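You operate a simulated robot arm through the tools that you are given. There is no shell and no other tool.

You run a simulated robot arm. Do the job below in one go: nothing can be reset, and whatever is moved stays where it is left.

Task
Move the divider to slot one, then put the cream fork and spoon in their sections.
Fine: the dirty blue spoon stays out; shut the spoon drawer. Where these are worked on the way, their far stop is far enough and under half their travel is too little: spoon drawer.

The check looks at the end state, three seconds after you hand in, the way a careful person would. Anything else that was tipped, shoved, dropped, spilled or broken makes it a failure.

Robot
A 7-joint arm with a two-finger parallel gripper, fixed in place. Base frame: the origin is at the foot of the arm, x ahead of it, y to its left, z up. Readings come in mm, rad, newtons and seconds.
Its first joint turns from -2.897 to 2.897 rad. Payload 4.4 kg.
The TCP is the grasp point between the finger pads, 23 mm short of the fingertips. In the tool frame z runs along the fingers and y along their closing line. The gripper opens to 94 mm. The fingers are 38 mm wide and 10 mm thick; the gripper's body (54 by 96 mm) begins 39 mm behind the TCP.
Orientation is that of the tool frame in the base frame, as a unit quaternion [w, x, y, z]. With the fingers straight down and closing along the base's y, the tool's x points along the base's -x, its y along +y and its z along -z.

Tools
- The arm moves only by the tool send_rows. Its argument "motion" is one flat list of numbers, 7 for each row, row after row: the shift along the tool's x, y, z in mm, then the turn, a rotation vector about the tool's x, y, z in rad, then the gripper command, from -1 (shut) to 1 (fully open), values between in proportion. In form: [x, y, z, ax, ay, az, gripper, x, y, z, ax, ay, az, gripper, ...]. A call has 1 to 20 rows; each row is the pose to reach, as a shift and turn from the pose commanded when the call began, along the tool's axes at that moment. Rows are played at 5 a second. More than 50 mm and 0.15 rad between two rows, or a gripper value outside its range, and nothing of the call is played. A pose out of reach is approached as far as the arm can. The call stops where the force on the tool passes 90 N (or 10 N more than at its start, if that is more) or the arm is blocked; 0.2 s more then pass. The fingers move at their own pace (about 72 mm/s each) and stop on an object; they squeeze with about 29 N. The grip force told is the motor's: it shows also when the fingers shut on nothing. Time passes only in rows, and 0.2 s behind the last, so rows that repeat a pose let the fingers close. It gives the time, the measured TCP pose, the force on the tool (base axes), the opening and the grip force at its end, in the units of the frame above (readings bear some noise), with the torque about the TCP (base axes, N m) and any sound that the robot's microphone picked up.
- Cameras (640 x 400 px; columns grow to the right, rows downward): "scene" is fixed at [52.7, 649.1, 1309.5]; the picture's right is [-0.69, -0.72, 0.00], its down [-0.34, 0.33, -0.88] and it looks along [0.63, -0.61, -0.47] (base axes); focal length 369 px, centre (320, 200). "wrist" rides on the gripper at [86, 16, -75] in the tool frame; the picture's right is [-0.18, 0.98, 0.00], its down [-0.58, -0.11, -0.81] and it looks along [-0.79, -0.15, 0.59] (tool axes); focal length 243 px, centre (320, 200). There is no depth. A picture from a camera that has moved, and an enlarged one, comes with that camera's place and axes in the base frame and with its lens.
- camera(camera): a new picture of that camera. The clock stands still meanwhile.
- close_up(camera, box): a new picture of the part [left, top, right, bottom] of that camera's present view, enlarged. The clock stands still meanwhile.
- finish_job(): hands the job in; it is judged then, once.

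Nothing tells you positions but the pictures and the camera data. Unless the task says otherwise, let go and move clear before handing in.

The tools are called after "Emit:" as name(argument=value, ...) on one line, values as JSON. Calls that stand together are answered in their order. send_rows: Moves the arm, as the interface text tells. Its arguments: {"type":"object","properties":{"motion":{"type":"array","items":{"type":"number"}}},"required":["motion"]} The other tools are called the same way: camera (camera) takes a picture; close_up (camera, box) takes an enlarged picture of a part of a camera's view; finish_job () hands the job in.

At the start:

```text
t: 0.0
tcp_pos: [525.5, 385.5, 1131.5]
tcp_rot: [0.0, 0.0, 1.0, 0.0]
force: [0.0, 0.8, 0.2]
torque: [0.0, 0.0, -0.02]
grip_width: 94.1
finger_force: 0.1
```

scene: 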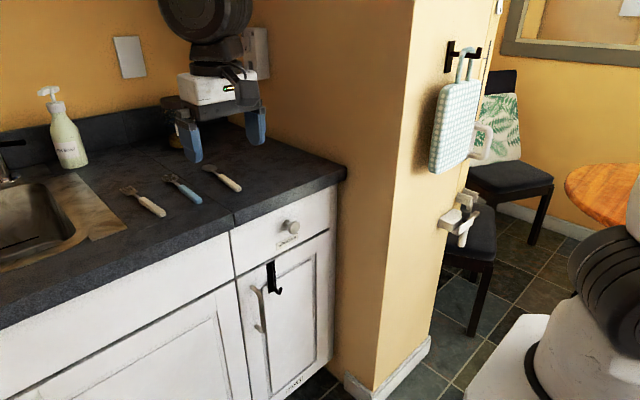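
wrist: 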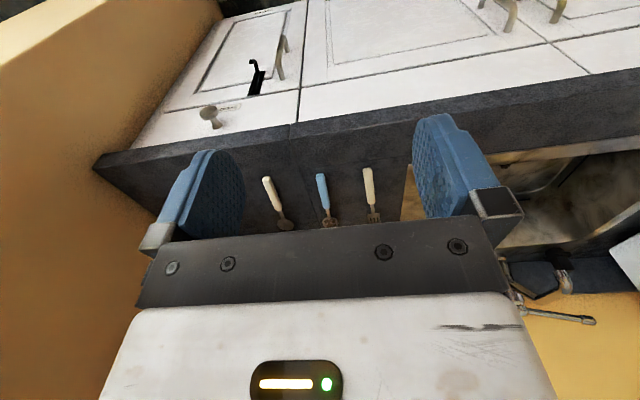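

I see a countertop with three utensils (cream fork, blue utensil, cream spoon) and a drawer with a round knob in the cabinet below. I'll look closer before moving.

Emit:
close_up(camera="scene", box=[100, 140, 260, 240])

Emit:
close_up(camera="scene", box=[220, 180, 360, 340])

Emit:
close_up(camera="wrist", box=[140, 0, 460, 240])

Emit:
close_up(camera="scene", box=[400, 20, 560, 260])

```text
4.00 times, centred on (180, 190) of scene
camera zoom: at [52.7, 649.1, 1309.5], right [-0.69, -0.72, 0.0], down [-0.34, 0.33, -0.88], along [0.63, -0.61, -0.47], focal length 1478 px, centre (880, 240)
```

zoom: 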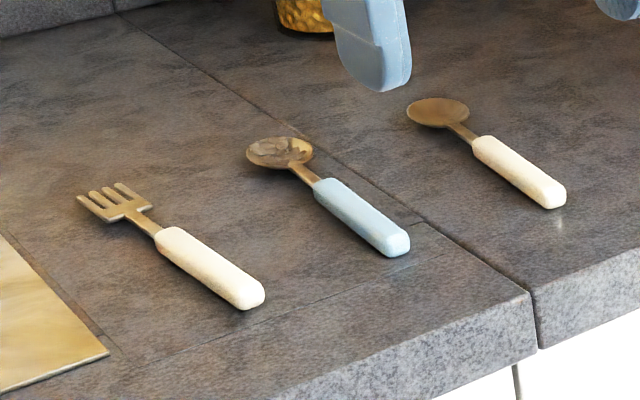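

```text
2.50 times, centred on (290, 260) of scene
camera zoom: at [52.7, 649.1, 1309.5], right [-0.69, -0.72, 0.0], down [-0.34, 0.33, -0.88], along [0.63, -0.61, -0.47], focal length 924 px, centre (395, 50)
```

zoom: 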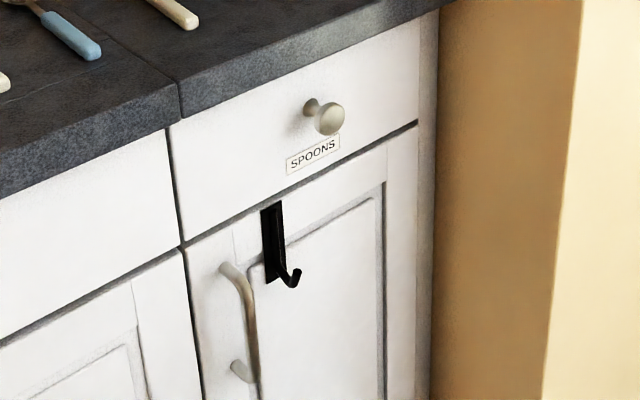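

```text
1.67 times, centred on (300, 120) of wrist
camera zoom: at [439.4, 402.5, 1205.4], right [0.18, 0.98, 0.0], down [0.58, -0.11, 0.81], along [0.79, -0.15, -0.59], focal length 404 px, centre (353, 333)
```

zoom: 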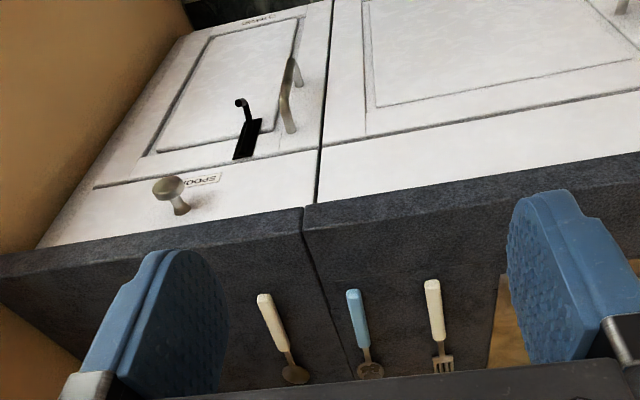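

```text
1.67 times, centred on (480, 140) of scene
camera zoom: at [52.7, 649.1, 1309.5], right [-0.69, -0.72, 0.0], down [-0.34, 0.33, -0.88], along [0.63, -0.61, -0.47], focal length 616 px, centre (53, 300)
```

zoom: 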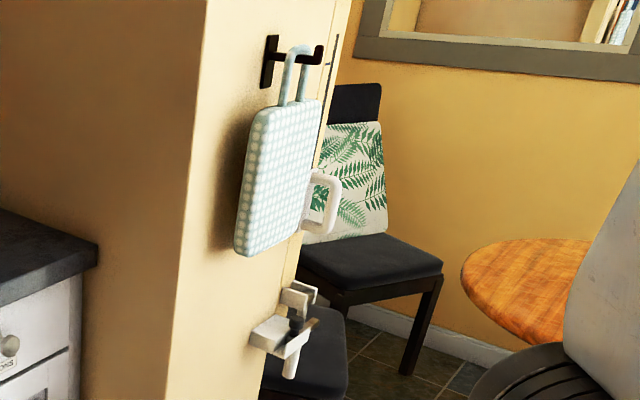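

The cabinet faces the arm. By triangulation the drawer knob is near (666, 150, 806), the counter top is near z 912 and its front edge near x 670. I'll tilt the tool 45° forward and bring it in front of the knob, stopping short of it.

Emit:
send_rows(motion=[-4.6, -16.8, 23.25, 0, -0.056, 0, 1, -9.2, -33.6, 46.5, 0, -0.112, 0, 1, -13.8, -50.5, 69.75, 0, -0.168, 0, 1, -18.4, -67.3, 93, 0, -0.224, 0, 1, -23, -84.1, 116.25, 0, -0.28, 0, 1, -27.6, -100.9, 139.5, 0, -0.337, 0, 1, -32.25, -117.75, 162.75, 0, -0.3925, 0, 1, -36.9, -134.6, 186, 0, -0.449, 0, 1, -41.5, -151.4, 209.25, 0, -0.505, 0, 1, -46.1, -168.2, 232.5, 0, -0.561, 0, 1, -50.7, -185, 255.75, 0, -0.617, 0, 1, -55.3, -201.9, 279, 0, -0.673, 0, 1, -59.9, -218.7, 302.25, 0, -0.729, 0, 1, -64.5, -235.5, 325.5, 0, -0.785, 0, 1])

```text
t: 3.0
tcp_pos: [591.9, 148.9, 806.2]
tcp_rot: [0.382, 0.001, 0.924, 0.0]
force: [-0.1, -0.8, 0.6]
torque: [-0.02, 0.04, -0.02]
grip_width: 94.0
finger_force: 0.0
```

The arm reached the pose in front of the drawer without contact. I'll check where the knob sits relative to the fingers.

Emit:
camera(camera="wrist")

Emit:
camera(camera="scene")

```text
taken
camera wrist: at [477.6, 165.7, 798.3], right [0.13, 0.98, 0.13], down [-0.16, -0.11, 0.98], along [0.98, -0.15, 0.14], focal length 243 px, centre (320, 200)
```

wrist: 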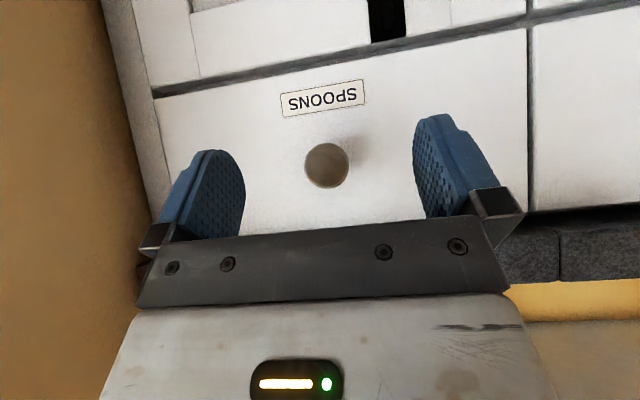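

```text
taken
```

scene: 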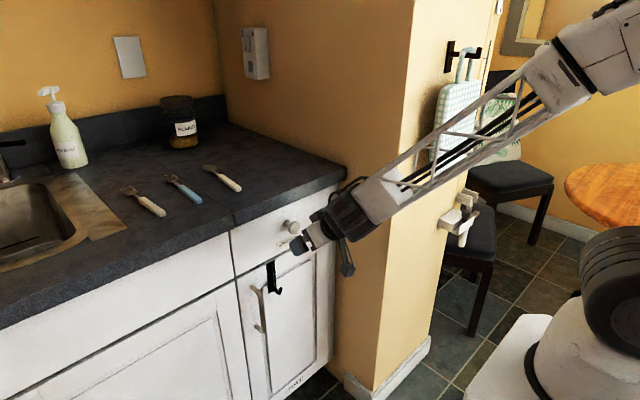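

The knob face is at about (668, 146, 802), with the drawer front near x 698. I'll move forward so the pads straddle the knob and close.

Emit:
send_rows(motion=[-12, -0.9, 13.1, 0, 0, 0, 1, -24, -1.8, 26.1, 0, 0, 0, 1, -36, -2.6, 39.2, 0, 0, 0, 1, -48.1, -3.5, 52.3, 0, 0, 0, 1, -48.1, -3.5, 52.3, 0, 0, 0, 0, -48.1, -3.5, 52.3, 0, 0, 0, -1, -48.1, -3.5, 52.3, 0, 0, 0, -1, -48.1, -3.5, 52.3, 0, 0, 0, -1, -48.1, -3.5, 52.3, 0, 0, 0, -1])

Emit:
camera(camera="wrist")

```text
t: 5.0
tcp_pos: [660.6, 144.4, 802.7]
tcp_rot: [0.382, 0.001, 0.924, 0.0]
force: [2.5, -38.2, 1.5]
torque: [-0.27, -0.19, -0.19]
grip_width: 35.7
finger_force: 45.1
```

```text
taken
camera wrist: at [547.2, 161.8, 795.2], right [0.13, 0.98, 0.13], down [-0.16, -0.11, 0.98], along [0.98, -0.15, 0.14], focal length 243 px, centre (320, 200)
```

wrist: 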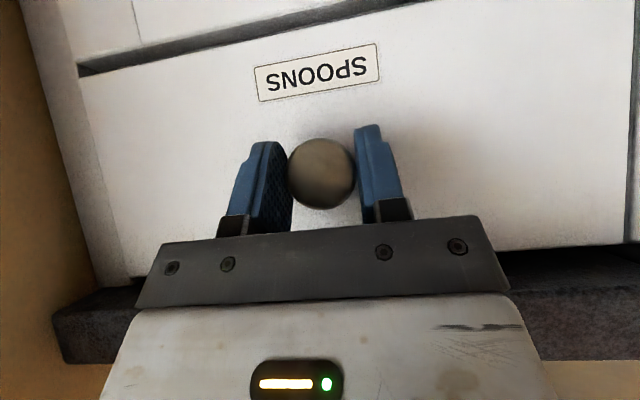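

The knob is held (35.7 mm opening), with a sideways load showing the knob is a few mm toward -y. I'll ease that and pull the drawer a little way.

Emit:
send_rows(motion=[0, -2, 0, 0, 0, 0, -1, 0, -3, 0, 0, 0, 0, -1, 7.1, -3, -7.1, 0, 0, 0, -1, 14.1, -3, -14.1, 0, 0, 0, -1, 21.2, -3, -21.2, 0, 0, 0, -1, 28.3, -3, -28.3, 0, 0, 0, -1, 35.4, -3, -35.4, 0, 0, 0, -1, 42.4, -3, -42.4, 0, 0, 0, -1])

Emit:
camera(camera="scene")

```text
t: 6.8
tcp_pos: [602.5, 143.9, 803.9]
tcp_rot: [0.383, 0.001, 0.924, 0.0]
force: [2.4, 65.3, 28.4]
torque: [0.64, 0.24, 0.27]
grip_width: 35.6
finger_force: 44.7
```

```text
taken
```

scene: 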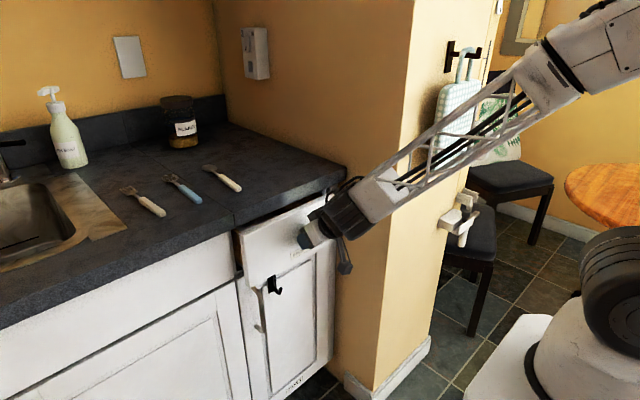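

The drawer follows. I'll trim the sideways and vertical offset and keep pulling.

Emit:
send_rows(motion=[-0.4, 1.1, -0.4, 0, 0, 0, -1, 9.4, 1.1, -10.6, 0, 0, 0, -1, 19.4, 1.1, -20.6, 0, 0, 0, -1, 29.4, 1.1, -30.6, 0, 0, 0, -1, 39.4, 1.1, -40.6, 0, 0, 0, -1, 49.4, 1.1, -50.6, 0, 0, 0, -1, 59.4, 1.1, -60.6, 0, 0, 0, -1, 69.4, 1.1, -70.6, 0, 0, 0, -1])

Emit:
camera(camera="scene")

```text
t: 8.6
tcp_pos: [502.1, 145.3, 802.5]
tcp_rot: [0.382, -0.001, 0.924, 0.0]
force: [2.6, 73.4, 0.1]
torque: [0.26, -0.51, 0.18]
grip_width: 35.9
finger_force: 44.6
```

```text
taken
```

scene: 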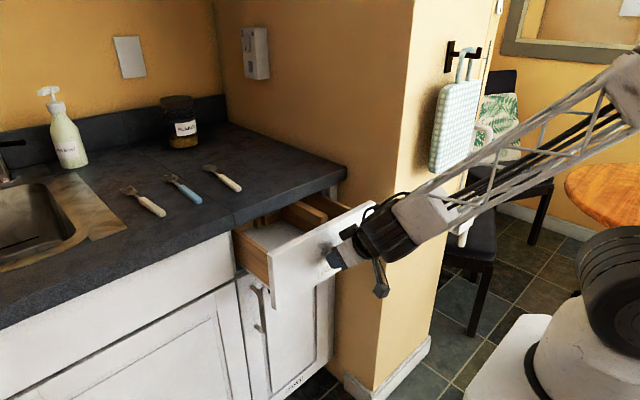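

The drawer is about 160 mm open and I can see a wooden divider inside. I'll keep pulling toward its stop, trimming y again.

Emit:
send_rows(motion=[0, 1.5, 0, 0, 0, 0, -1, 0, 2.5, 0, 0, 0, 0, -1, 10, 2.5, -10, 0, 0, 0, -1, 20, 2.5, -20, 0, 0, 0, -1, 30, 2.5, -30, 0, 0, 0, -1, 40, 2.5, -40, 0, 0, 0, -1, 50, 2.5, -50, 0, 0, 0, -1, 60, 2.5, -60, 0, 0, 0, -1])

Emit:
camera(camera="scene")

```text
t: 10.1
tcp_pos: [445.3, 145.9, 802.0]
tcp_rot: [0.382, 0.002, 0.924, -0.003]
force: [1.0, -36.6, 9.2]
torque: [-0.42, 0.36, -0.12]
grip_width: 36.1
finger_force: 44.8
stopped in row 7: the force on the tool passed its limit at 91 N (the readings are from after the stop); the commanded pose is now the measured one
```

```text
taken
```

scene: 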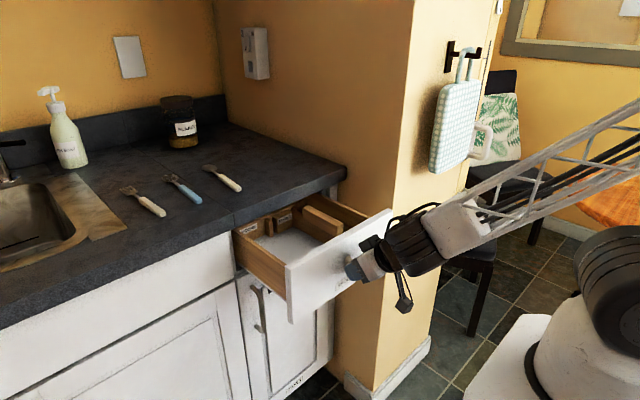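

It stopped about 216 mm out, either at the far stop or from sideways load. I'll look inside and test with a gentle extra pull.

Emit:
send_rows(motion=[0, -0.5, 0, 0, 0, 0, -1, 3, -0.5, -3, 0, 0, 0, -1, 6, -0.5, -6, 0, 0, 0, -1, 10, -0.5, -10, 0, 0, 0, -1, 15, -0.5, -15, 0, 0, 0, -1])

Emit:
close_up(camera="scene", box=[210, 170, 410, 330])

```text
t: 11.2
tcp_pos: [424.1, 145.6, 801.9]
tcp_rot: [0.381, 0.002, 0.925, -0.002]
force: [2.6, -59.4, 19.5]
torque: [-0.37, -0.95, -0.23]
grip_width: 35.6
finger_force: 44.9
```

```text
2.50 times, centred on (310, 250) of scene
camera zoom: at [52.7, 649.1, 1309.5], right [-0.69, -0.72, 0.0], down [-0.34, 0.33, -0.88], along [0.63, -0.61, -0.47], focal length 924 px, centre (345, 75)
```

zoom: 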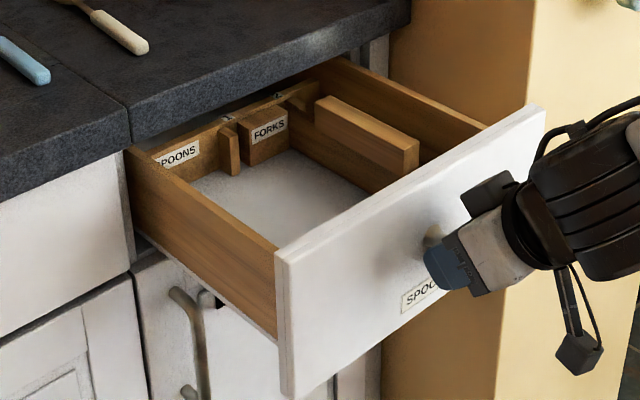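

It moved another 21 mm, so that wasn't the end. Inside I can see SPOONS and FORKS labels on the back wall, rib slots and a plank divider. I'll continue toward the far stop.

Emit:
send_rows(motion=[0, -1, 0, 0, 0, 0, -1, 0, -1.3, 0, 0, 0, 0, -1, 6, -1.3, -6, 0, 0, 0, -1, 12, -1.3, -12, 0, 0, 0, -1, 18, -1.3, -18, 0, 0, 0, -1, 24, -1.3, -24, 0, 0, 0, -1, 30, -1.3, -30, 0, 0, 0, -1, 36, -1.3, -36, 0, 0, 0, -1, 42, -1.3, -42, 0, 0, 0, -1])

Emit:
close_up(camera="scene", box=[210, 170, 410, 330])

```text
t: 12.6
tcp_pos: [394.6, 143.9, 802.4]
tcp_rot: [0.383, -0.001, 0.924, 0.0]
force: [1.5, 34.9, -11.2]
torque: [0.2, 0.09, 0.17]
grip_width: 36.1
finger_force: 45.1
stopped in row 6: the force on the tool passed its limit at 90 N (the readings are from after the stop); the commanded pose is now the measured one
```

```text
2.50 times, centred on (310, 250) of scene
camera zoom: at [52.7, 649.1, 1309.5], right [-0.69, -0.72, 0.0], down [-0.34, 0.33, -0.88], along [0.63, -0.61, -0.47], focal length 924 px, centre (345, 75)
```

zoom: 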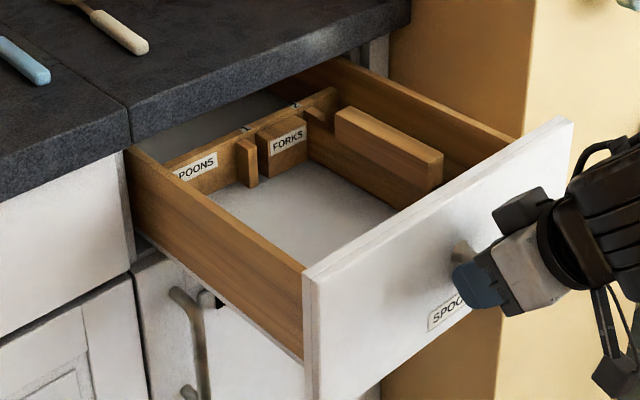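

It's about 266 mm out and still moving; sideways load keeps tripping the limit. I'll continue with a small y trim.

Emit:
send_rows(motion=[0, 0.6, 0, 0, 0, 0, -1, 6, 0.6, -6, 0, 0, 0, -1, 12, 0.6, -12, 0, 0, 0, -1, 18, 0.6, -18, 0, 0, 0, -1, 24, 0.6, -24, 0, 0, 0, -1, 30, 0.6, -30, 0, 0, 0, -1, 36, 0.6, -36, 0, 0, 0, -1, 42, 0.6, -42, 0, 0, 0, -1])

Emit:
close_up(camera="scene", box=[210, 170, 410, 330])

```text
t: 14.4
tcp_pos: [334.0, 144.9, 801.9]
tcp_rot: [0.383, 0.0, 0.924, 0.001]
force: [2.4, 81.1, -25.0]
torque: [-0.15, 0.45, 0.29]
grip_width: 35.7
finger_force: 44.9
```

```text
2.50 times, centred on (310, 250) of scene
camera zoom: at [52.7, 649.1, 1309.5], right [-0.69, -0.72, 0.0], down [-0.34, 0.33, -0.88], along [0.63, -0.61, -0.47], focal length 924 px, centre (345, 75)
```

zoom: 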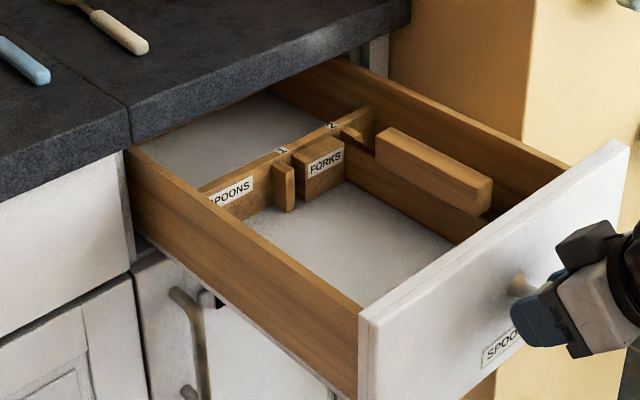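

The opening is about 327 mm, and numbers 1 and 2 are visible on the back board with the divider in slot 2. I'll continue until a real stop.

Emit:
send_rows(motion=[0.3, 1, 0.3, 0, 0, 0, -1, 0.3, 1.4, 0.3, 0, 0, 0, -1, 6, 1.4, -6, 0, 0, 0, -1, 12, 1.4, -12, 0, 0, 0, -1, 18, 1.4, -18, 0, 0, 0, -1, 24, 1.4, -24, 0, 0, 0, -1, 30, 1.4, -30, 0, 0, 0, -1])

Emit:
camera(camera="scene")

```text
t: 15.9
tcp_pos: [301.3, 145.4, 802.1]
tcp_rot: [0.384, 0.002, 0.923, -0.002]
force: [0.6, -30.4, 9.5]
torque: [-0.31, -0.19, -0.19]
grip_width: 36.0
finger_force: 44.9
stopped in row 7: the force on the tool passed its limit at 96 N (the readings are from after the stop); the commanded pose is now the measured one
```

```text
taken
```

scene: 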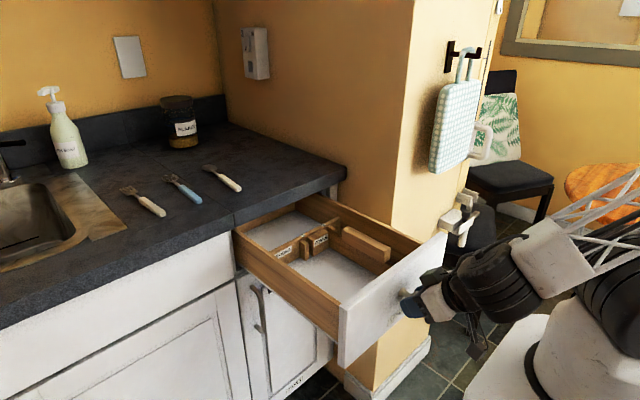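

It's about 360 mm out. One more gentle pull to tell whether this is the stop.

Emit:
send_rows(motion=[0, -0.5, 0, 0, 0, 0, -1, 2, -0.5, -2, 0, 0, 0, -1, 4, -0.5, -4, 0, 0, 0, -1, 7, -0.5, -7, 0, 0, 0, -1, 10, -0.5, -10, 0, 0, 0, -1])

Emit:
close_up(camera="scene", box=[230, 170, 450, 370])

```text
t: 17.1
tcp_pos: [288.4, 145.2, 802.8]
tcp_rot: [0.383, 0.001, 0.924, -0.001]
force: [2.4, -25.9, 12.5]
torque: [-0.13, -0.72, -0.01]
grip_width: 35.7
finger_force: 45.0
```

```text
2.00 times, centred on (340, 270) of scene
camera zoom: at [52.7, 649.1, 1309.5], right [-0.69, -0.72, 0.0], down [-0.34, 0.33, -0.88], along [0.63, -0.61, -0.47], focal length 739 px, centre (280, 60)
```

zoom: 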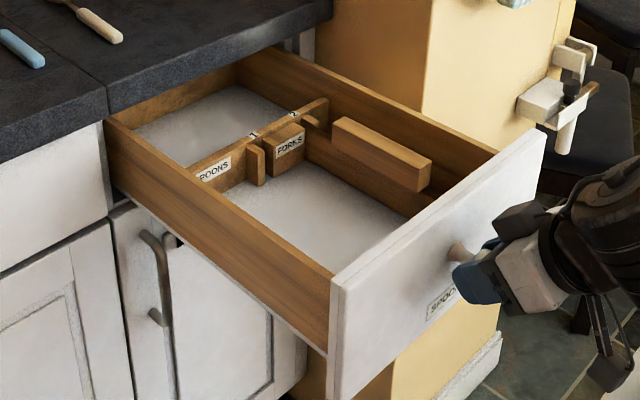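

The drawer is at least 373 mm out, well past half and fully usable. I'll release the knob, back off and rise above the drawer to look inside.

Emit:
send_rows(motion=[0, 0, 0, 0, 0, 0, 0, 0, 0, 0, 0, 0, 0, 1, 0, 0, 0, 0, 0, 0, 1, 0, 0, -25, 0, 0, 0, 1, 0, 0, -49.5, 0, 0, 0, 1, -31.8, 0, -81.3, 0, 0.05, 0, 1, -63.6, 0, -106.1, 0, 0.15, 0, 1, -99, 0, -127.3, 0, 0.28, 0, 1, -130.8, 0, -144.9, 0, 0.41, 0, 1, -162.6, 0, -155.5, 0, 0.54, 0, 1, -187.4, 0, -159.1, 0, 0.66, 0, 1, -205, 0, -155.5, 0, 0.785, 0, 1])

Emit:
camera(camera="wrist")

Emit:
camera(camera="scene")

```text
t: 19.7
tcp_pos: [324.1, 145.1, 1057.2]
tcp_rot: [-0.001, 0.002, 1.0, -0.001]
force: [-0.1, 0.9, 0.8]
torque: [-0.01, -0.04, 0.02]
grip_width: 94.1
finger_force: 0.0
```

```text
taken
camera wrist: at [236.7, 162.8, 1132.3], right [0.19, 0.98, 0.0], down [0.58, -0.11, 0.81], along [0.79, -0.15, -0.59], focal length 243 px, centre (320, 200)
```

wrist: 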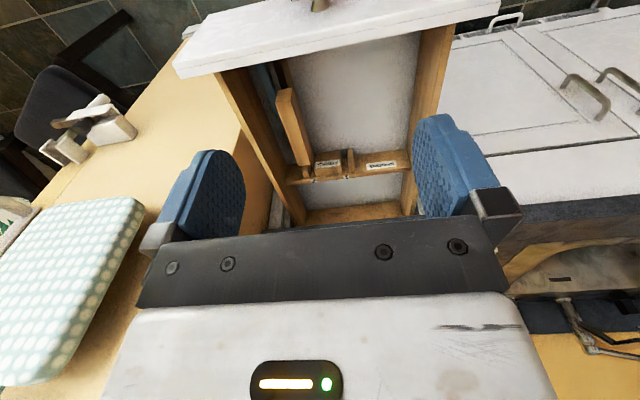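

```text
taken
```

scene: 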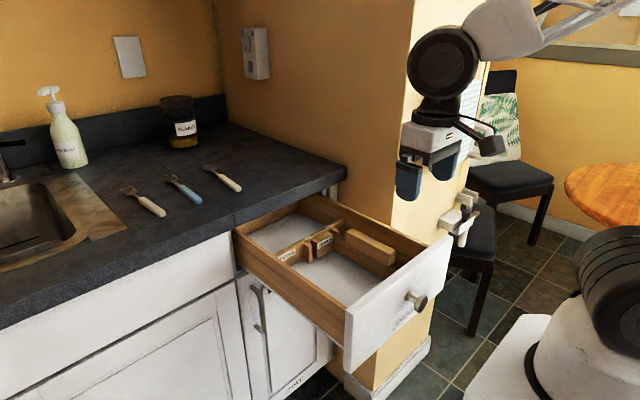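

Emit:
close_up(camera="wrist", box=[170, 0, 510, 240])

Emit:
close_up(camera="scene", box=[230, 180, 460, 370])

Emit:
close_up(camera="scene", box=[260, 200, 410, 290])

```text
1.67 times, centred on (340, 120) of wrist
camera zoom: at [236.7, 162.8, 1132.3], right [0.19, 0.98, 0.0], down [0.58, -0.11, 0.81], along [0.79, -0.15, -0.59], focal length 404 px, centre (287, 333)
```

zoom: 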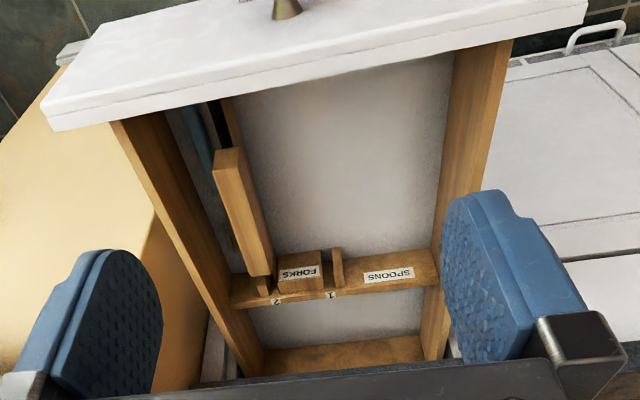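

```text
2.11 times, centred on (345, 275) of scene
camera zoom: at [52.7, 649.1, 1309.5], right [-0.69, -0.72, 0.0], down [-0.34, 0.33, -0.88], along [0.63, -0.61, -0.47], focal length 778 px, centre (267, 42)
```

zoom: 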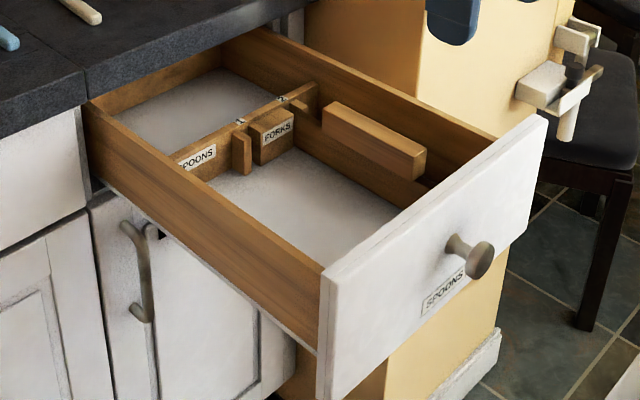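

```text
4.27 times, centred on (335, 245) of scene
camera zoom: at [52.7, 649.1, 1309.5], right [-0.69, -0.72, 0.0], down [-0.34, 0.33, -0.88], along [0.63, -0.61, -0.47], focal length 1576 px, centre (256, 8)
```

zoom: 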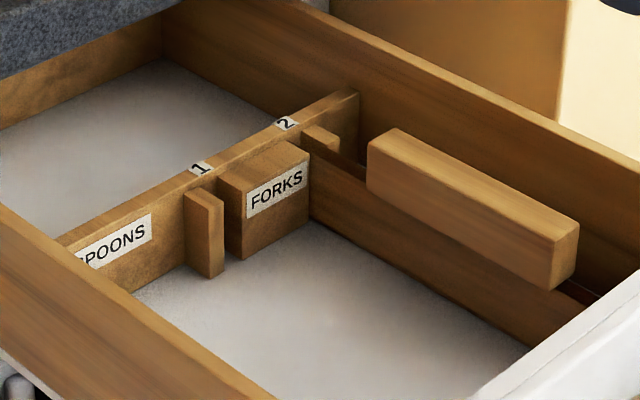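

The divider is a thin panel with a thick grip bar on top, sitting in slot 2. Slot 1 is the gap between the left rib and the FORKS block, and something bluish is visible right of the divider. I'll tilt the camera down for a steeper view.

Emit:
send_rows(motion=[-26, 7.5, -5.5, 0, 0.1, 0, 1, -52, 15, -11, 0, 0.2, 0, 1, -78, 22.5, -16.5, 0, 0.3, 0, 1, -105, 30, -22, 0, 0.4, 0, 1, -131, 37.5, -27.5, 0, 0.5, 0, 1, -157, 45, -33, 0, 0.6, 0, 1])

Emit:
camera(camera="wrist")

```text
t: 21.1
tcp_pos: [478.7, 188.6, 1089.4]
tcp_rot: [-0.296, 0.002, 0.955, 0.0]
force: [-0.7, 0.7, 0.5]
torque: [-0.03, 0.02, -0.01]
grip_width: 93.8
finger_force: 0.0
```

```text
taken
camera wrist: at [450.2, 205.9, 1200.0], right [0.15, 0.98, -0.11], down [0.93, -0.11, 0.34], along [0.32, -0.15, -0.94], focal length 243 px, centre (320, 200)
```

wrist: 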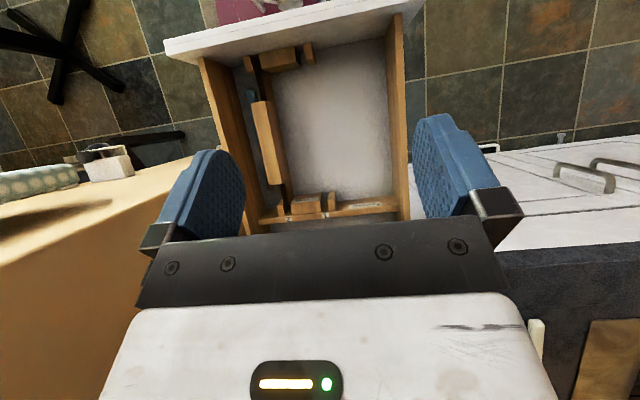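

Emit:
close_up(camera="wrist", box=[190, 20, 430, 230])

Emit:
close_up(camera="wrist", box=[225, 35, 345, 125])

Emit:
close_up(camera="wrist", box=[230, 150, 410, 235])

```text
1.90 times, centred on (310, 125) of wrist
camera zoom: at [450.2, 205.9, 1200.0], right [0.15, 0.98, -0.11], down [0.93, -0.11, 0.34], along [0.32, -0.15, -0.94], focal length 462 px, centre (339, 343)
```

zoom: 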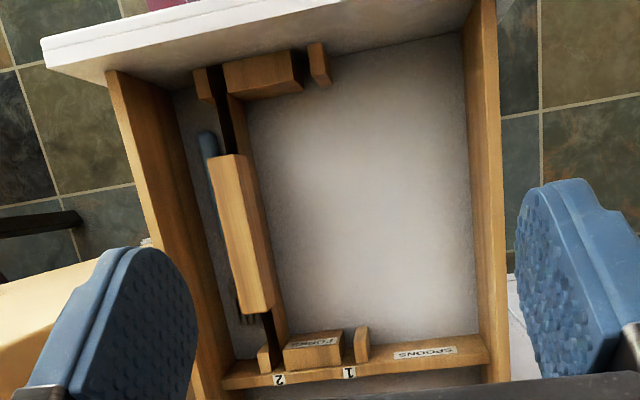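

```text
4.44 times, centred on (285, 80) of wrist
camera zoom: at [450.2, 205.9, 1200.0], right [0.15, 0.98, -0.11], down [0.93, -0.11, 0.34], along [0.32, -0.15, -0.94], focal length 1078 px, centre (476, 733)
```

zoom: 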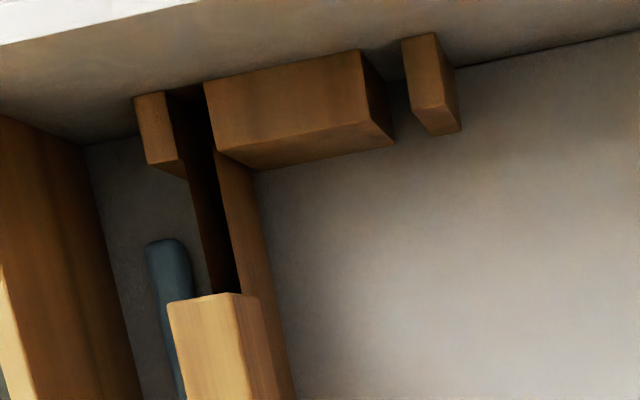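

```text
3.56 times, centred on (320, 192) of wrist
camera zoom: at [450.2, 205.9, 1200.0], right [0.15, 0.98, -0.11], down [0.93, -0.11, 0.34], along [0.32, -0.15, -0.94], focal length 863 px, centre (320, 227)
```

zoom: 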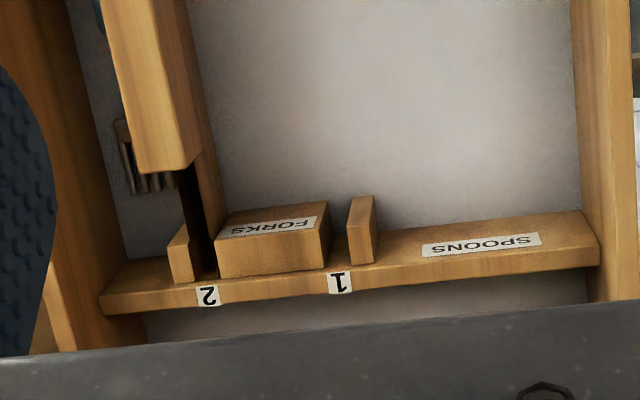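

There's a blue fork already lying in the narrow forks section right of the divider, so I must avoid it. The grip bar is about x 417–545, centred at y≈76.5 with its top at z≈819. Slot 1 is about 69 mm toward +y. I'll hover above the bar with the gripper half open.

Emit:
send_rows(motion=[-11.4, -14.2, 16.4, 0, -0.075, 0, 0.06, -22.8, -28.4, 32.9, 0, -0.15, 0, 0.06, -34.2, -42.6, 49.3, 0, -0.225, 0, 0.06, -45.6, -56.7, 65.7, 0, -0.3, 0, 0.06, -57, -70.9, 82.2, 0, -0.375, 0, 0.06, -68.4, -85.1, 98.6, 0, -0.45, 0, 0.06, -79.8, -99.3, 115, 0, -0.525, 0, 0.06, -91.2, -113.5, 131.5, 0, -0.6, 0, 0.06])

Emit:
camera(camera="wrist")

Emit:
camera(camera="scene")

```text
t: 22.9
tcp_pos: [480.6, 75.5, 931.6]
tcp_rot: [0.0, 0.002, 1.0, -0.001]
force: [0.0, -0.1, -0.6]
torque: [0.04, 0.0, -0.04]
grip_width: 49.8
finger_force: 0.1
```

```text
taken
camera wrist: at [393.4, 93.1, 1005.6], right [0.19, 0.98, 0.0], down [0.58, -0.11, 0.81], along [0.79, -0.15, -0.59], focal length 243 px, centre (320, 200)
```

wrist: 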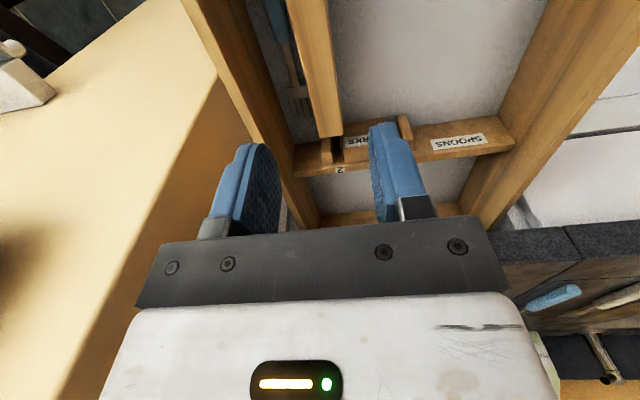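

```text
taken
```

scene: 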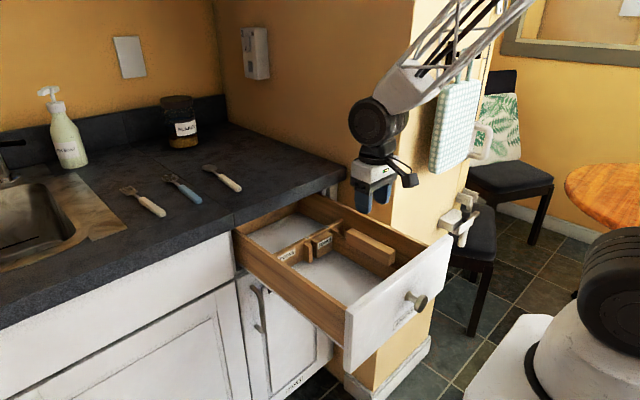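

The fingers look centred over the bar. I'll zoom in to check alignment before lowering.

Emit:
close_up(camera="wrist", box=[220, 0, 460, 200])

Emit:
close_up(camera="scene", box=[280, 150, 460, 290])

```text
2.00 times, centred on (340, 100) of wrist
camera zoom: at [393.4, 93.1, 1005.6], right [0.19, 0.98, 0.0], down [0.58, -0.11, 0.81], along [0.79, -0.15, -0.59], focal length 485 px, centre (280, 400)
```

zoom: 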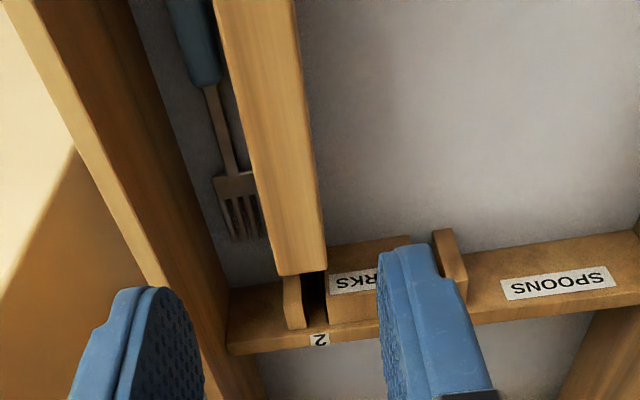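

```text
2.86 times, centred on (370, 220) of scene
camera zoom: at [52.7, 649.1, 1309.5], right [-0.69, -0.72, 0.0], down [-0.34, 0.33, -0.88], along [0.63, -0.61, -0.47], focal length 1055 px, centre (177, 143)
```

zoom: 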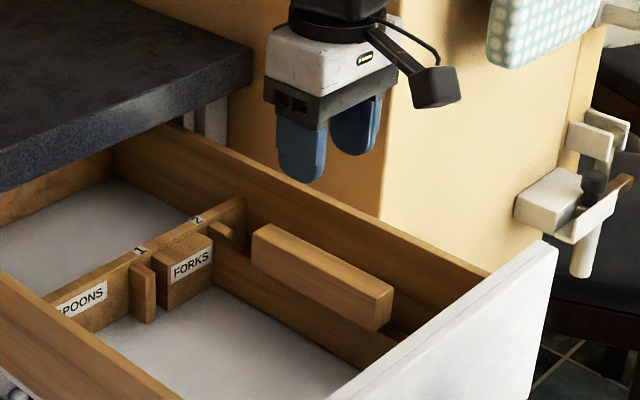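

Alignment is good (bar centre y≈75.5–76). I'll lower to z≈808 and close on the bar.

Emit:
send_rows(motion=[0, -0.3, 35, 0, 0, 0, 0.06, 0, -0.6, 70, 0, 0, 0, 0.06, 0, -0.8, 100, 0, 0, 0, 0.06, 0, -0.8, 122, 0, 0, 0, 0.06, 0, -0.8, 122, 0, 0, 0, 0.06, 0, -0.8, 122, 0, 0, 0, -0.6, 0, -0.8, 122, 0, 0, 0, -1, 0, -0.8, 122, 0, 0, 0, -1, 0, -0.8, 122, 0, 0, 0, -1])

Emit:
camera(camera="wrist")

Emit:
close_up(camera="scene", box=[280, 150, 460, 290])

```text
t: 24.9
tcp_pos: [478.7, 74.7, 808.2]
tcp_rot: [-0.001, 0.002, 1.0, -0.001]
force: [0.7, -0.1, 0.1]
torque: [-0.02, -0.01, 0.02]
grip_width: 23.4
finger_force: 28.9
```

```text
taken
camera wrist: at [392.4, 92.1, 883.1], right [0.19, 0.98, 0.0], down [0.58, -0.11, 0.81], along [0.79, -0.15, -0.59], focal length 243 px, centre (320, 200)
```

wrist: 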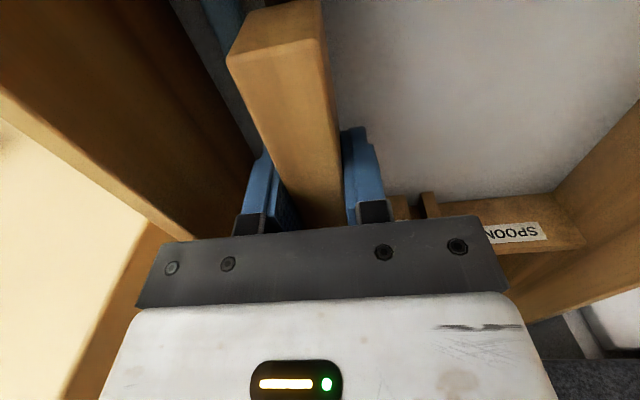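

```text
2.86 times, centred on (370, 220) of scene
camera zoom: at [52.7, 649.1, 1309.5], right [-0.69, -0.72, 0.0], down [-0.34, 0.33, -0.88], along [0.63, -0.61, -0.47], focal length 1055 px, centre (177, 143)
```

zoom: 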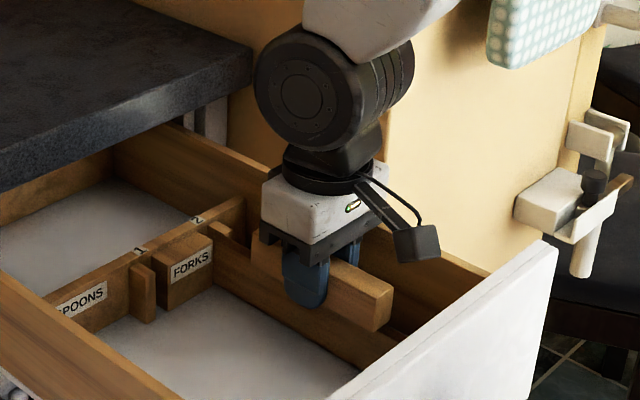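

The bar is held cleanly (23.4 mm, almost no side load). I'll lift it straight up by 80 mm.

Emit:
send_rows(motion=[0, 0, -10, 0, 0, 0, -1, 0, 0, -20, 0, 0, 0, -1, 0, 0, -32, 0, 0, 0, -1, 0, 0, -44, 0, 0, 0, -1, 0, 0, -56, 0, 0, 0, -1, 0, 0, -68, 0, 0, 0, -1, 0, 0, -80, 0, 0, 0, -1])

Emit:
camera(camera="wrist")

Emit:
close_up(camera="scene", box=[260, 150, 460, 290])

```text
t: 26.5
tcp_pos: [480.8, 76.5, 888.0]
tcp_rot: [0.0, 0.001, 1.0, -0.002]
force: [-0.6, 1.0, -0.8]
torque: [0.0, 0.01, 0.01]
grip_width: 23.8
finger_force: 29.0
```

```text
taken
camera wrist: at [393.6, 92.9, 962.8], right [0.19, 0.98, 0.0], down [0.58, -0.11, 0.81], along [0.79, -0.15, -0.59], focal length 243 px, centre (320, 200)
```

wrist: 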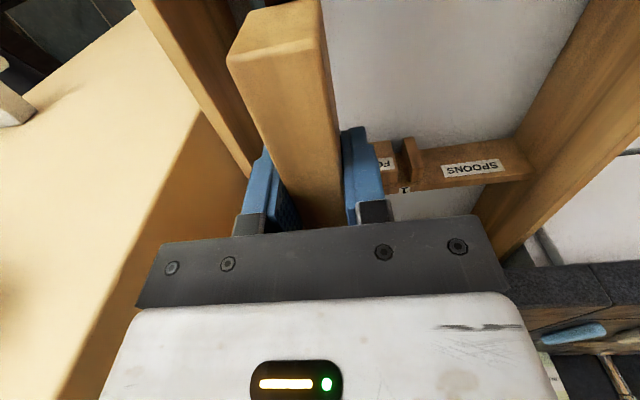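

```text
2.86 times, centred on (360, 220) of scene
camera zoom: at [52.7, 649.1, 1309.5], right [-0.69, -0.72, 0.0], down [-0.34, 0.33, -0.88], along [0.63, -0.61, -0.47], focal length 1055 px, centre (206, 143)
```

zoom: 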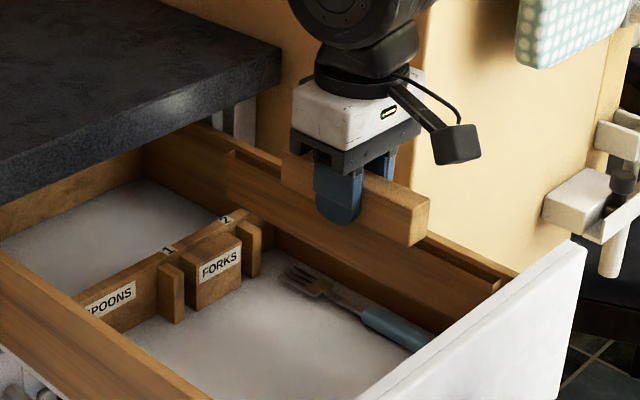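

The divider is clear of the ribs, and the blue fork lies undisturbed on the floor. I'll shift it 69 mm toward +y to sit above slot 1, then check.

Emit:
send_rows(motion=[0, 12, 0, 0, 0, 0, -1, 0, 26, 0, 0, 0, 0, -1, 0, 40, 0, 0, 0, 0, -1, 0, 54, 0, 0, 0, 0, -1, 0, 64, 0, 0, 0, 0, -1, 0, 69.3, 0, 0, 0, 0, -1, 0, 69.3, 0, 0, 0, 0, -1])

Emit:
close_up(camera="wrist", box=[200, 0, 520, 240])

Emit:
close_up(camera="scene", box=[250, 170, 450, 310])

```text
t: 28.1
tcp_pos: [480.1, 144.6, 888.9]
tcp_rot: [0.0, 0.001, 1.0, -0.001]
force: [0.5, 0.8, -1.2]
torque: [-0.01, -0.01, 0.02]
grip_width: 23.4
finger_force: 28.7
```

```text
1.67 times, centred on (360, 120) of wrist
camera zoom: at [393.8, 161.8, 963.5], right [0.19, 0.98, 0.0], down [0.58, -0.11, 0.81], along [0.79, -0.15, -0.59], focal length 404 px, centre (253, 333)
```

zoom: 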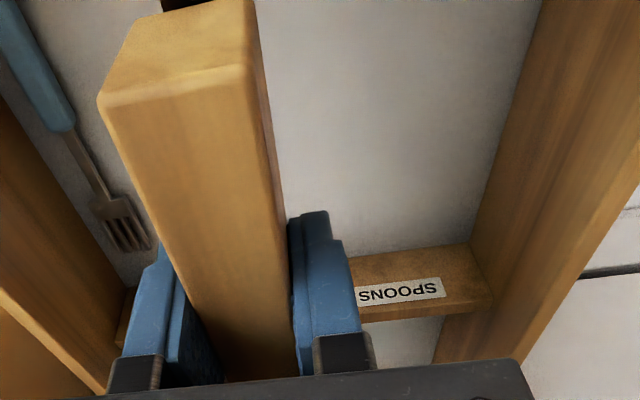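

```text
2.86 times, centred on (350, 240) of scene
camera zoom: at [52.7, 649.1, 1309.5], right [-0.69, -0.72, 0.0], down [-0.34, 0.33, -0.88], along [0.63, -0.61, -0.47], focal length 1055 px, centre (234, 86)
```

zoom: 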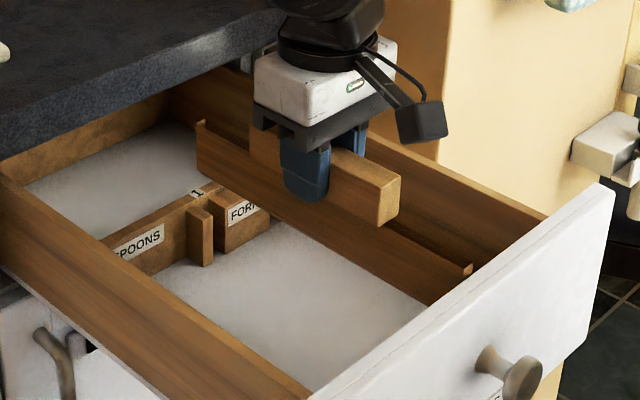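

The panel hangs at z≈825, well above the ribs, and lines up with slot 1 by my estimate (Δy≈69.7). I'll lower partway and check that it enters the gap.

Emit:
send_rows(motion=[0, 0.4, 8, 0, 0, 0, -1, 0, 0.4, 16, 0, 0, 0, -1, 0, 0.4, 24, 0, 0, 0, -1, 0, 0.4, 30, 0, 0, 0, -1, 0, 0.4, 36, 0, 0, 0, -1])

Emit:
close_up(camera="scene", box=[250, 170, 450, 310])

Emit:
close_up(camera="scene", box=[270, 210, 350, 260])

Emit:
camera(camera="wrist")

```text
t: 29.3
tcp_pos: [481.3, 144.8, 853.8]
tcp_rot: [0.0, 0.002, 1.0, 0.0]
force: [0.6, 0.2, -0.9]
torque: [-0.01, 0.03, 0.01]
grip_width: 23.6
finger_force: 28.9
```

```text
2.86 times, centred on (350, 240) of scene
camera zoom: at [52.7, 649.1, 1309.5], right [-0.69, -0.72, 0.0], down [-0.34, 0.33, -0.88], along [0.63, -0.61, -0.47], focal length 1055 px, centre (234, 86)
```

zoom: 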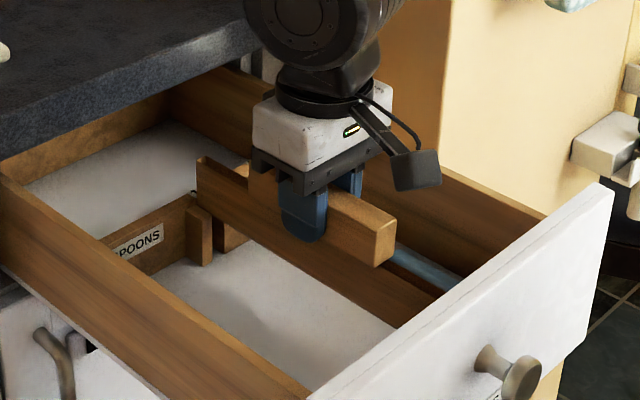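

```text
8.00 times, centred on (310, 235) of scene
camera zoom: at [52.7, 649.1, 1309.5], right [-0.69, -0.72, 0.0], down [-0.34, 0.33, -0.88], along [0.63, -0.61, -0.47], focal length 2955 px, centre (400, -80)
```

zoom: 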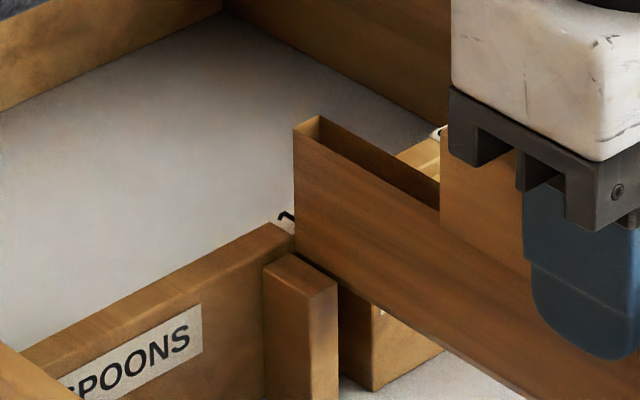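

```text
taken
camera wrist: at [394.1, 162.3, 927.6], right [0.19, 0.98, 0.0], down [0.58, -0.11, 0.81], along [0.79, -0.15, -0.59], focal length 243 px, centre (320, 200)
```

wrist: 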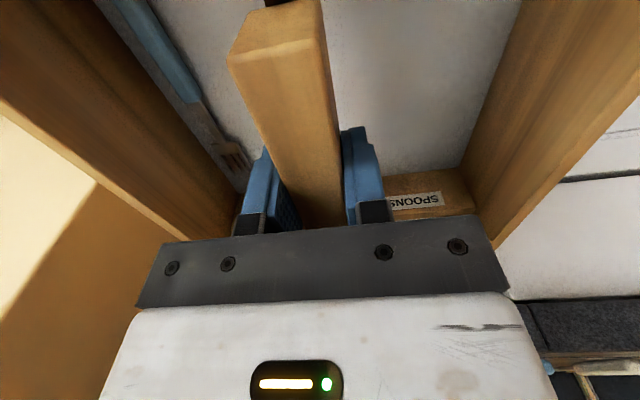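

There's no contact force and the panel's lower edge has just entered the gap beside the rib. I'll continue lowering gently to the floor.

Emit:
send_rows(motion=[0, 0, 6, 0, 0, 0, -1, 0, 0, 12, 0, 0, 0, -1, 0, 0, 18, 0, 0, 0, -1, 0, 0, 24, 0, 0, 0, -1, 0, 0, 30, 0, 0, 0, -1, 0, 0, 36, 0, 0, 0, -1, 0, 0, 40, 0, 0, 0, -1, 0, 0, 42, 0, 0, 0, -1])

Emit:
close_up(camera="scene", box=[250, 170, 450, 310])

Emit:
close_up(camera="scene", box=[270, 210, 350, 260])

```text
t: 31.1
tcp_pos: [481.5, 145.7, 810.7]
tcp_rot: [0.001, 0.002, 1.0, -0.001]
force: [-0.3, -0.2, -1.4]
torque: [0.01, -0.01, 0.05]
grip_width: 23.6
finger_force: 29.1
```

```text
2.86 times, centred on (350, 240) of scene
camera zoom: at [52.7, 649.1, 1309.5], right [-0.69, -0.72, 0.0], down [-0.34, 0.33, -0.88], along [0.63, -0.61, -0.47], focal length 1055 px, centre (234, 86)
```

zoom: 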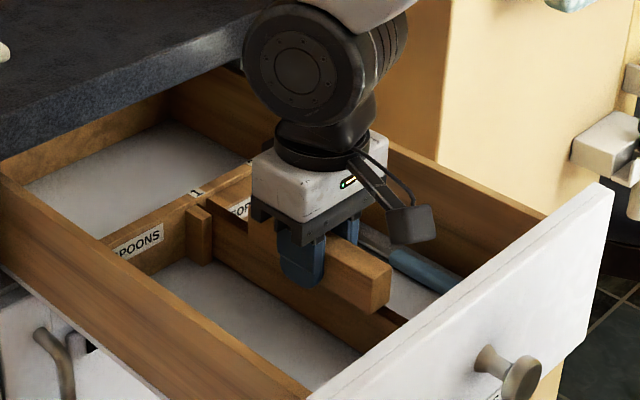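

```text
8.00 times, centred on (310, 235) of scene
camera zoom: at [52.7, 649.1, 1309.5], right [-0.69, -0.72, 0.0], down [-0.34, 0.33, -0.88], along [0.63, -0.61, -0.47], focal length 2955 px, centre (400, -80)
```

zoom: 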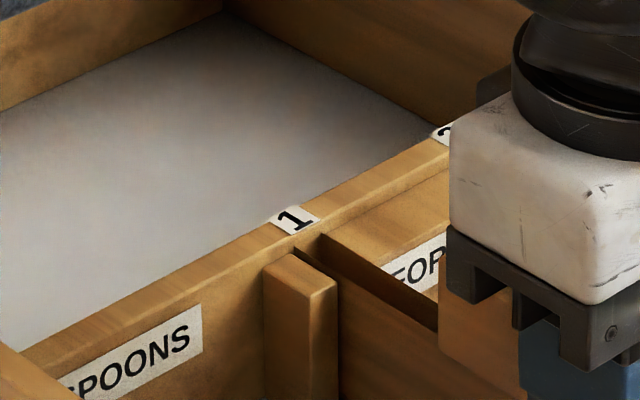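

The divider slid into slot 1 without resistance. I'll lower the last 2 mm, release and rise clear.

Emit:
send_rows(motion=[0, 0, 1, 0, 0, 0, -1, 0, 0, 2.2, 0, 0, 0, -1, 0, 0, 2.2, 0, 0, 0, -1, 0, 0, 2.2, 0, 0, 0, -0.2, 0, 0, 2.2, 0, 0, 0, 0.06, 0, 0, 2.2, 0, 0, 0, 0.06, 0, 0, -20, 0, 0, 0, 0.06, 0, 0, -60, 0, 0, 0, 0.06, 0, 0, -100, 0, 0, 0, 0.06, 0, 0, -140, 0, 0, 0, 0.06])

Emit:
close_up(camera="scene", box=[250, 170, 450, 310])

Emit:
camera(camera="wrist")

```text
t: 33.3
tcp_pos: [481.3, 146.1, 951.0]
tcp_rot: [-0.001, 0.002, 1.0, -0.001]
force: [-0.1, 0.0, 0.4]
torque: [0.01, -0.03, -0.01]
grip_width: 49.9
finger_force: 0.1
```

```text
2.86 times, centred on (350, 240) of scene
camera zoom: at [52.7, 649.1, 1309.5], right [-0.69, -0.72, 0.0], down [-0.34, 0.33, -0.88], along [0.63, -0.61, -0.47], focal length 1055 px, centre (234, 86)
```

zoom: 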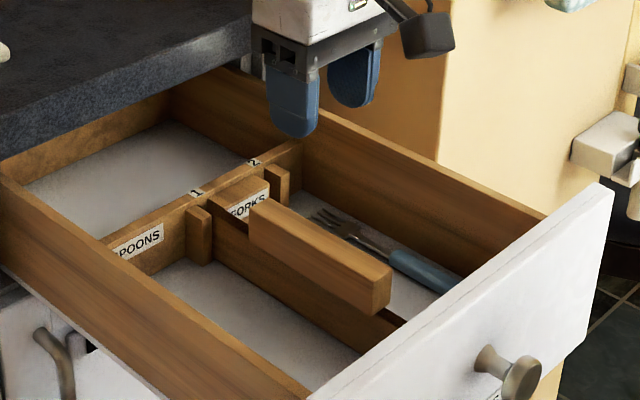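

```text
taken
camera wrist: at [394.2, 164.0, 1025.0], right [0.19, 0.98, 0.0], down [0.58, -0.11, 0.81], along [0.79, -0.15, -0.59], focal length 243 px, centre (320, 200)
```

wrist: 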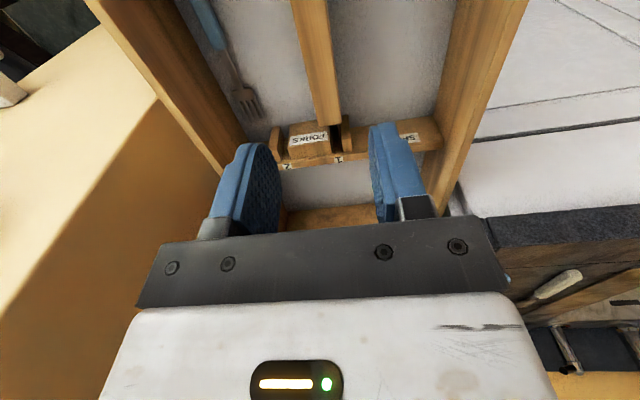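

The divider is seated in slot 1. Next I'll move above the counter to locate the cream fork and cream spoon from overhead.

Emit:
send_rows(motion=[-15, 15, -40, 0, 0, 0, 1, -40, 35, -70, 0, 0, 0, 1, -70, 58, -95, 0, 0, 0, 1, -100, 80, -115, 0, 0, 0, 1, -130, 103, -135, 0, 0, 0, 1, -160, 125, -150, 0, 0, 0, 1, -190, 148, -160, 0, 0, 0, 1, -215, 167, -167, 0, 0, 0, 1, -239, 184.3, -170, 0, 0, 0, 1])

Emit:
camera(camera="wrist")

```text
t: 35.3
tcp_pos: [720.8, 330.9, 1120.2]
tcp_rot: [0.0, 0.001, 1.0, -0.001]
force: [0.5, -0.1, 0.3]
torque: [0.0, 0.0, 0.02]
grip_width: 94.3
finger_force: 0.0
```

```text
taken
camera wrist: at [634.6, 346.5, 1194.9], right [0.19, 0.98, 0.0], down [0.58, -0.11, 0.81], along [0.79, -0.15, -0.59], focal length 243 px, centre (320, 200)
```

wrist: 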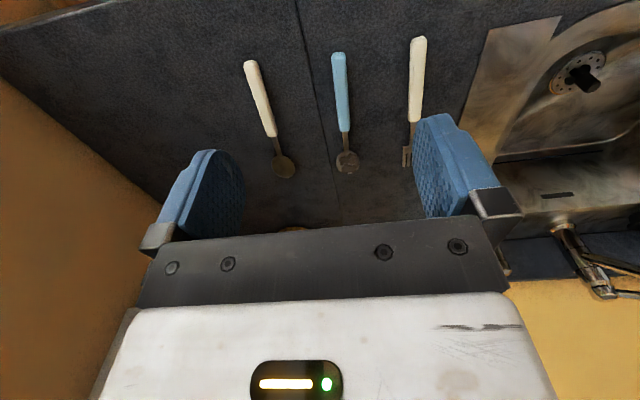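

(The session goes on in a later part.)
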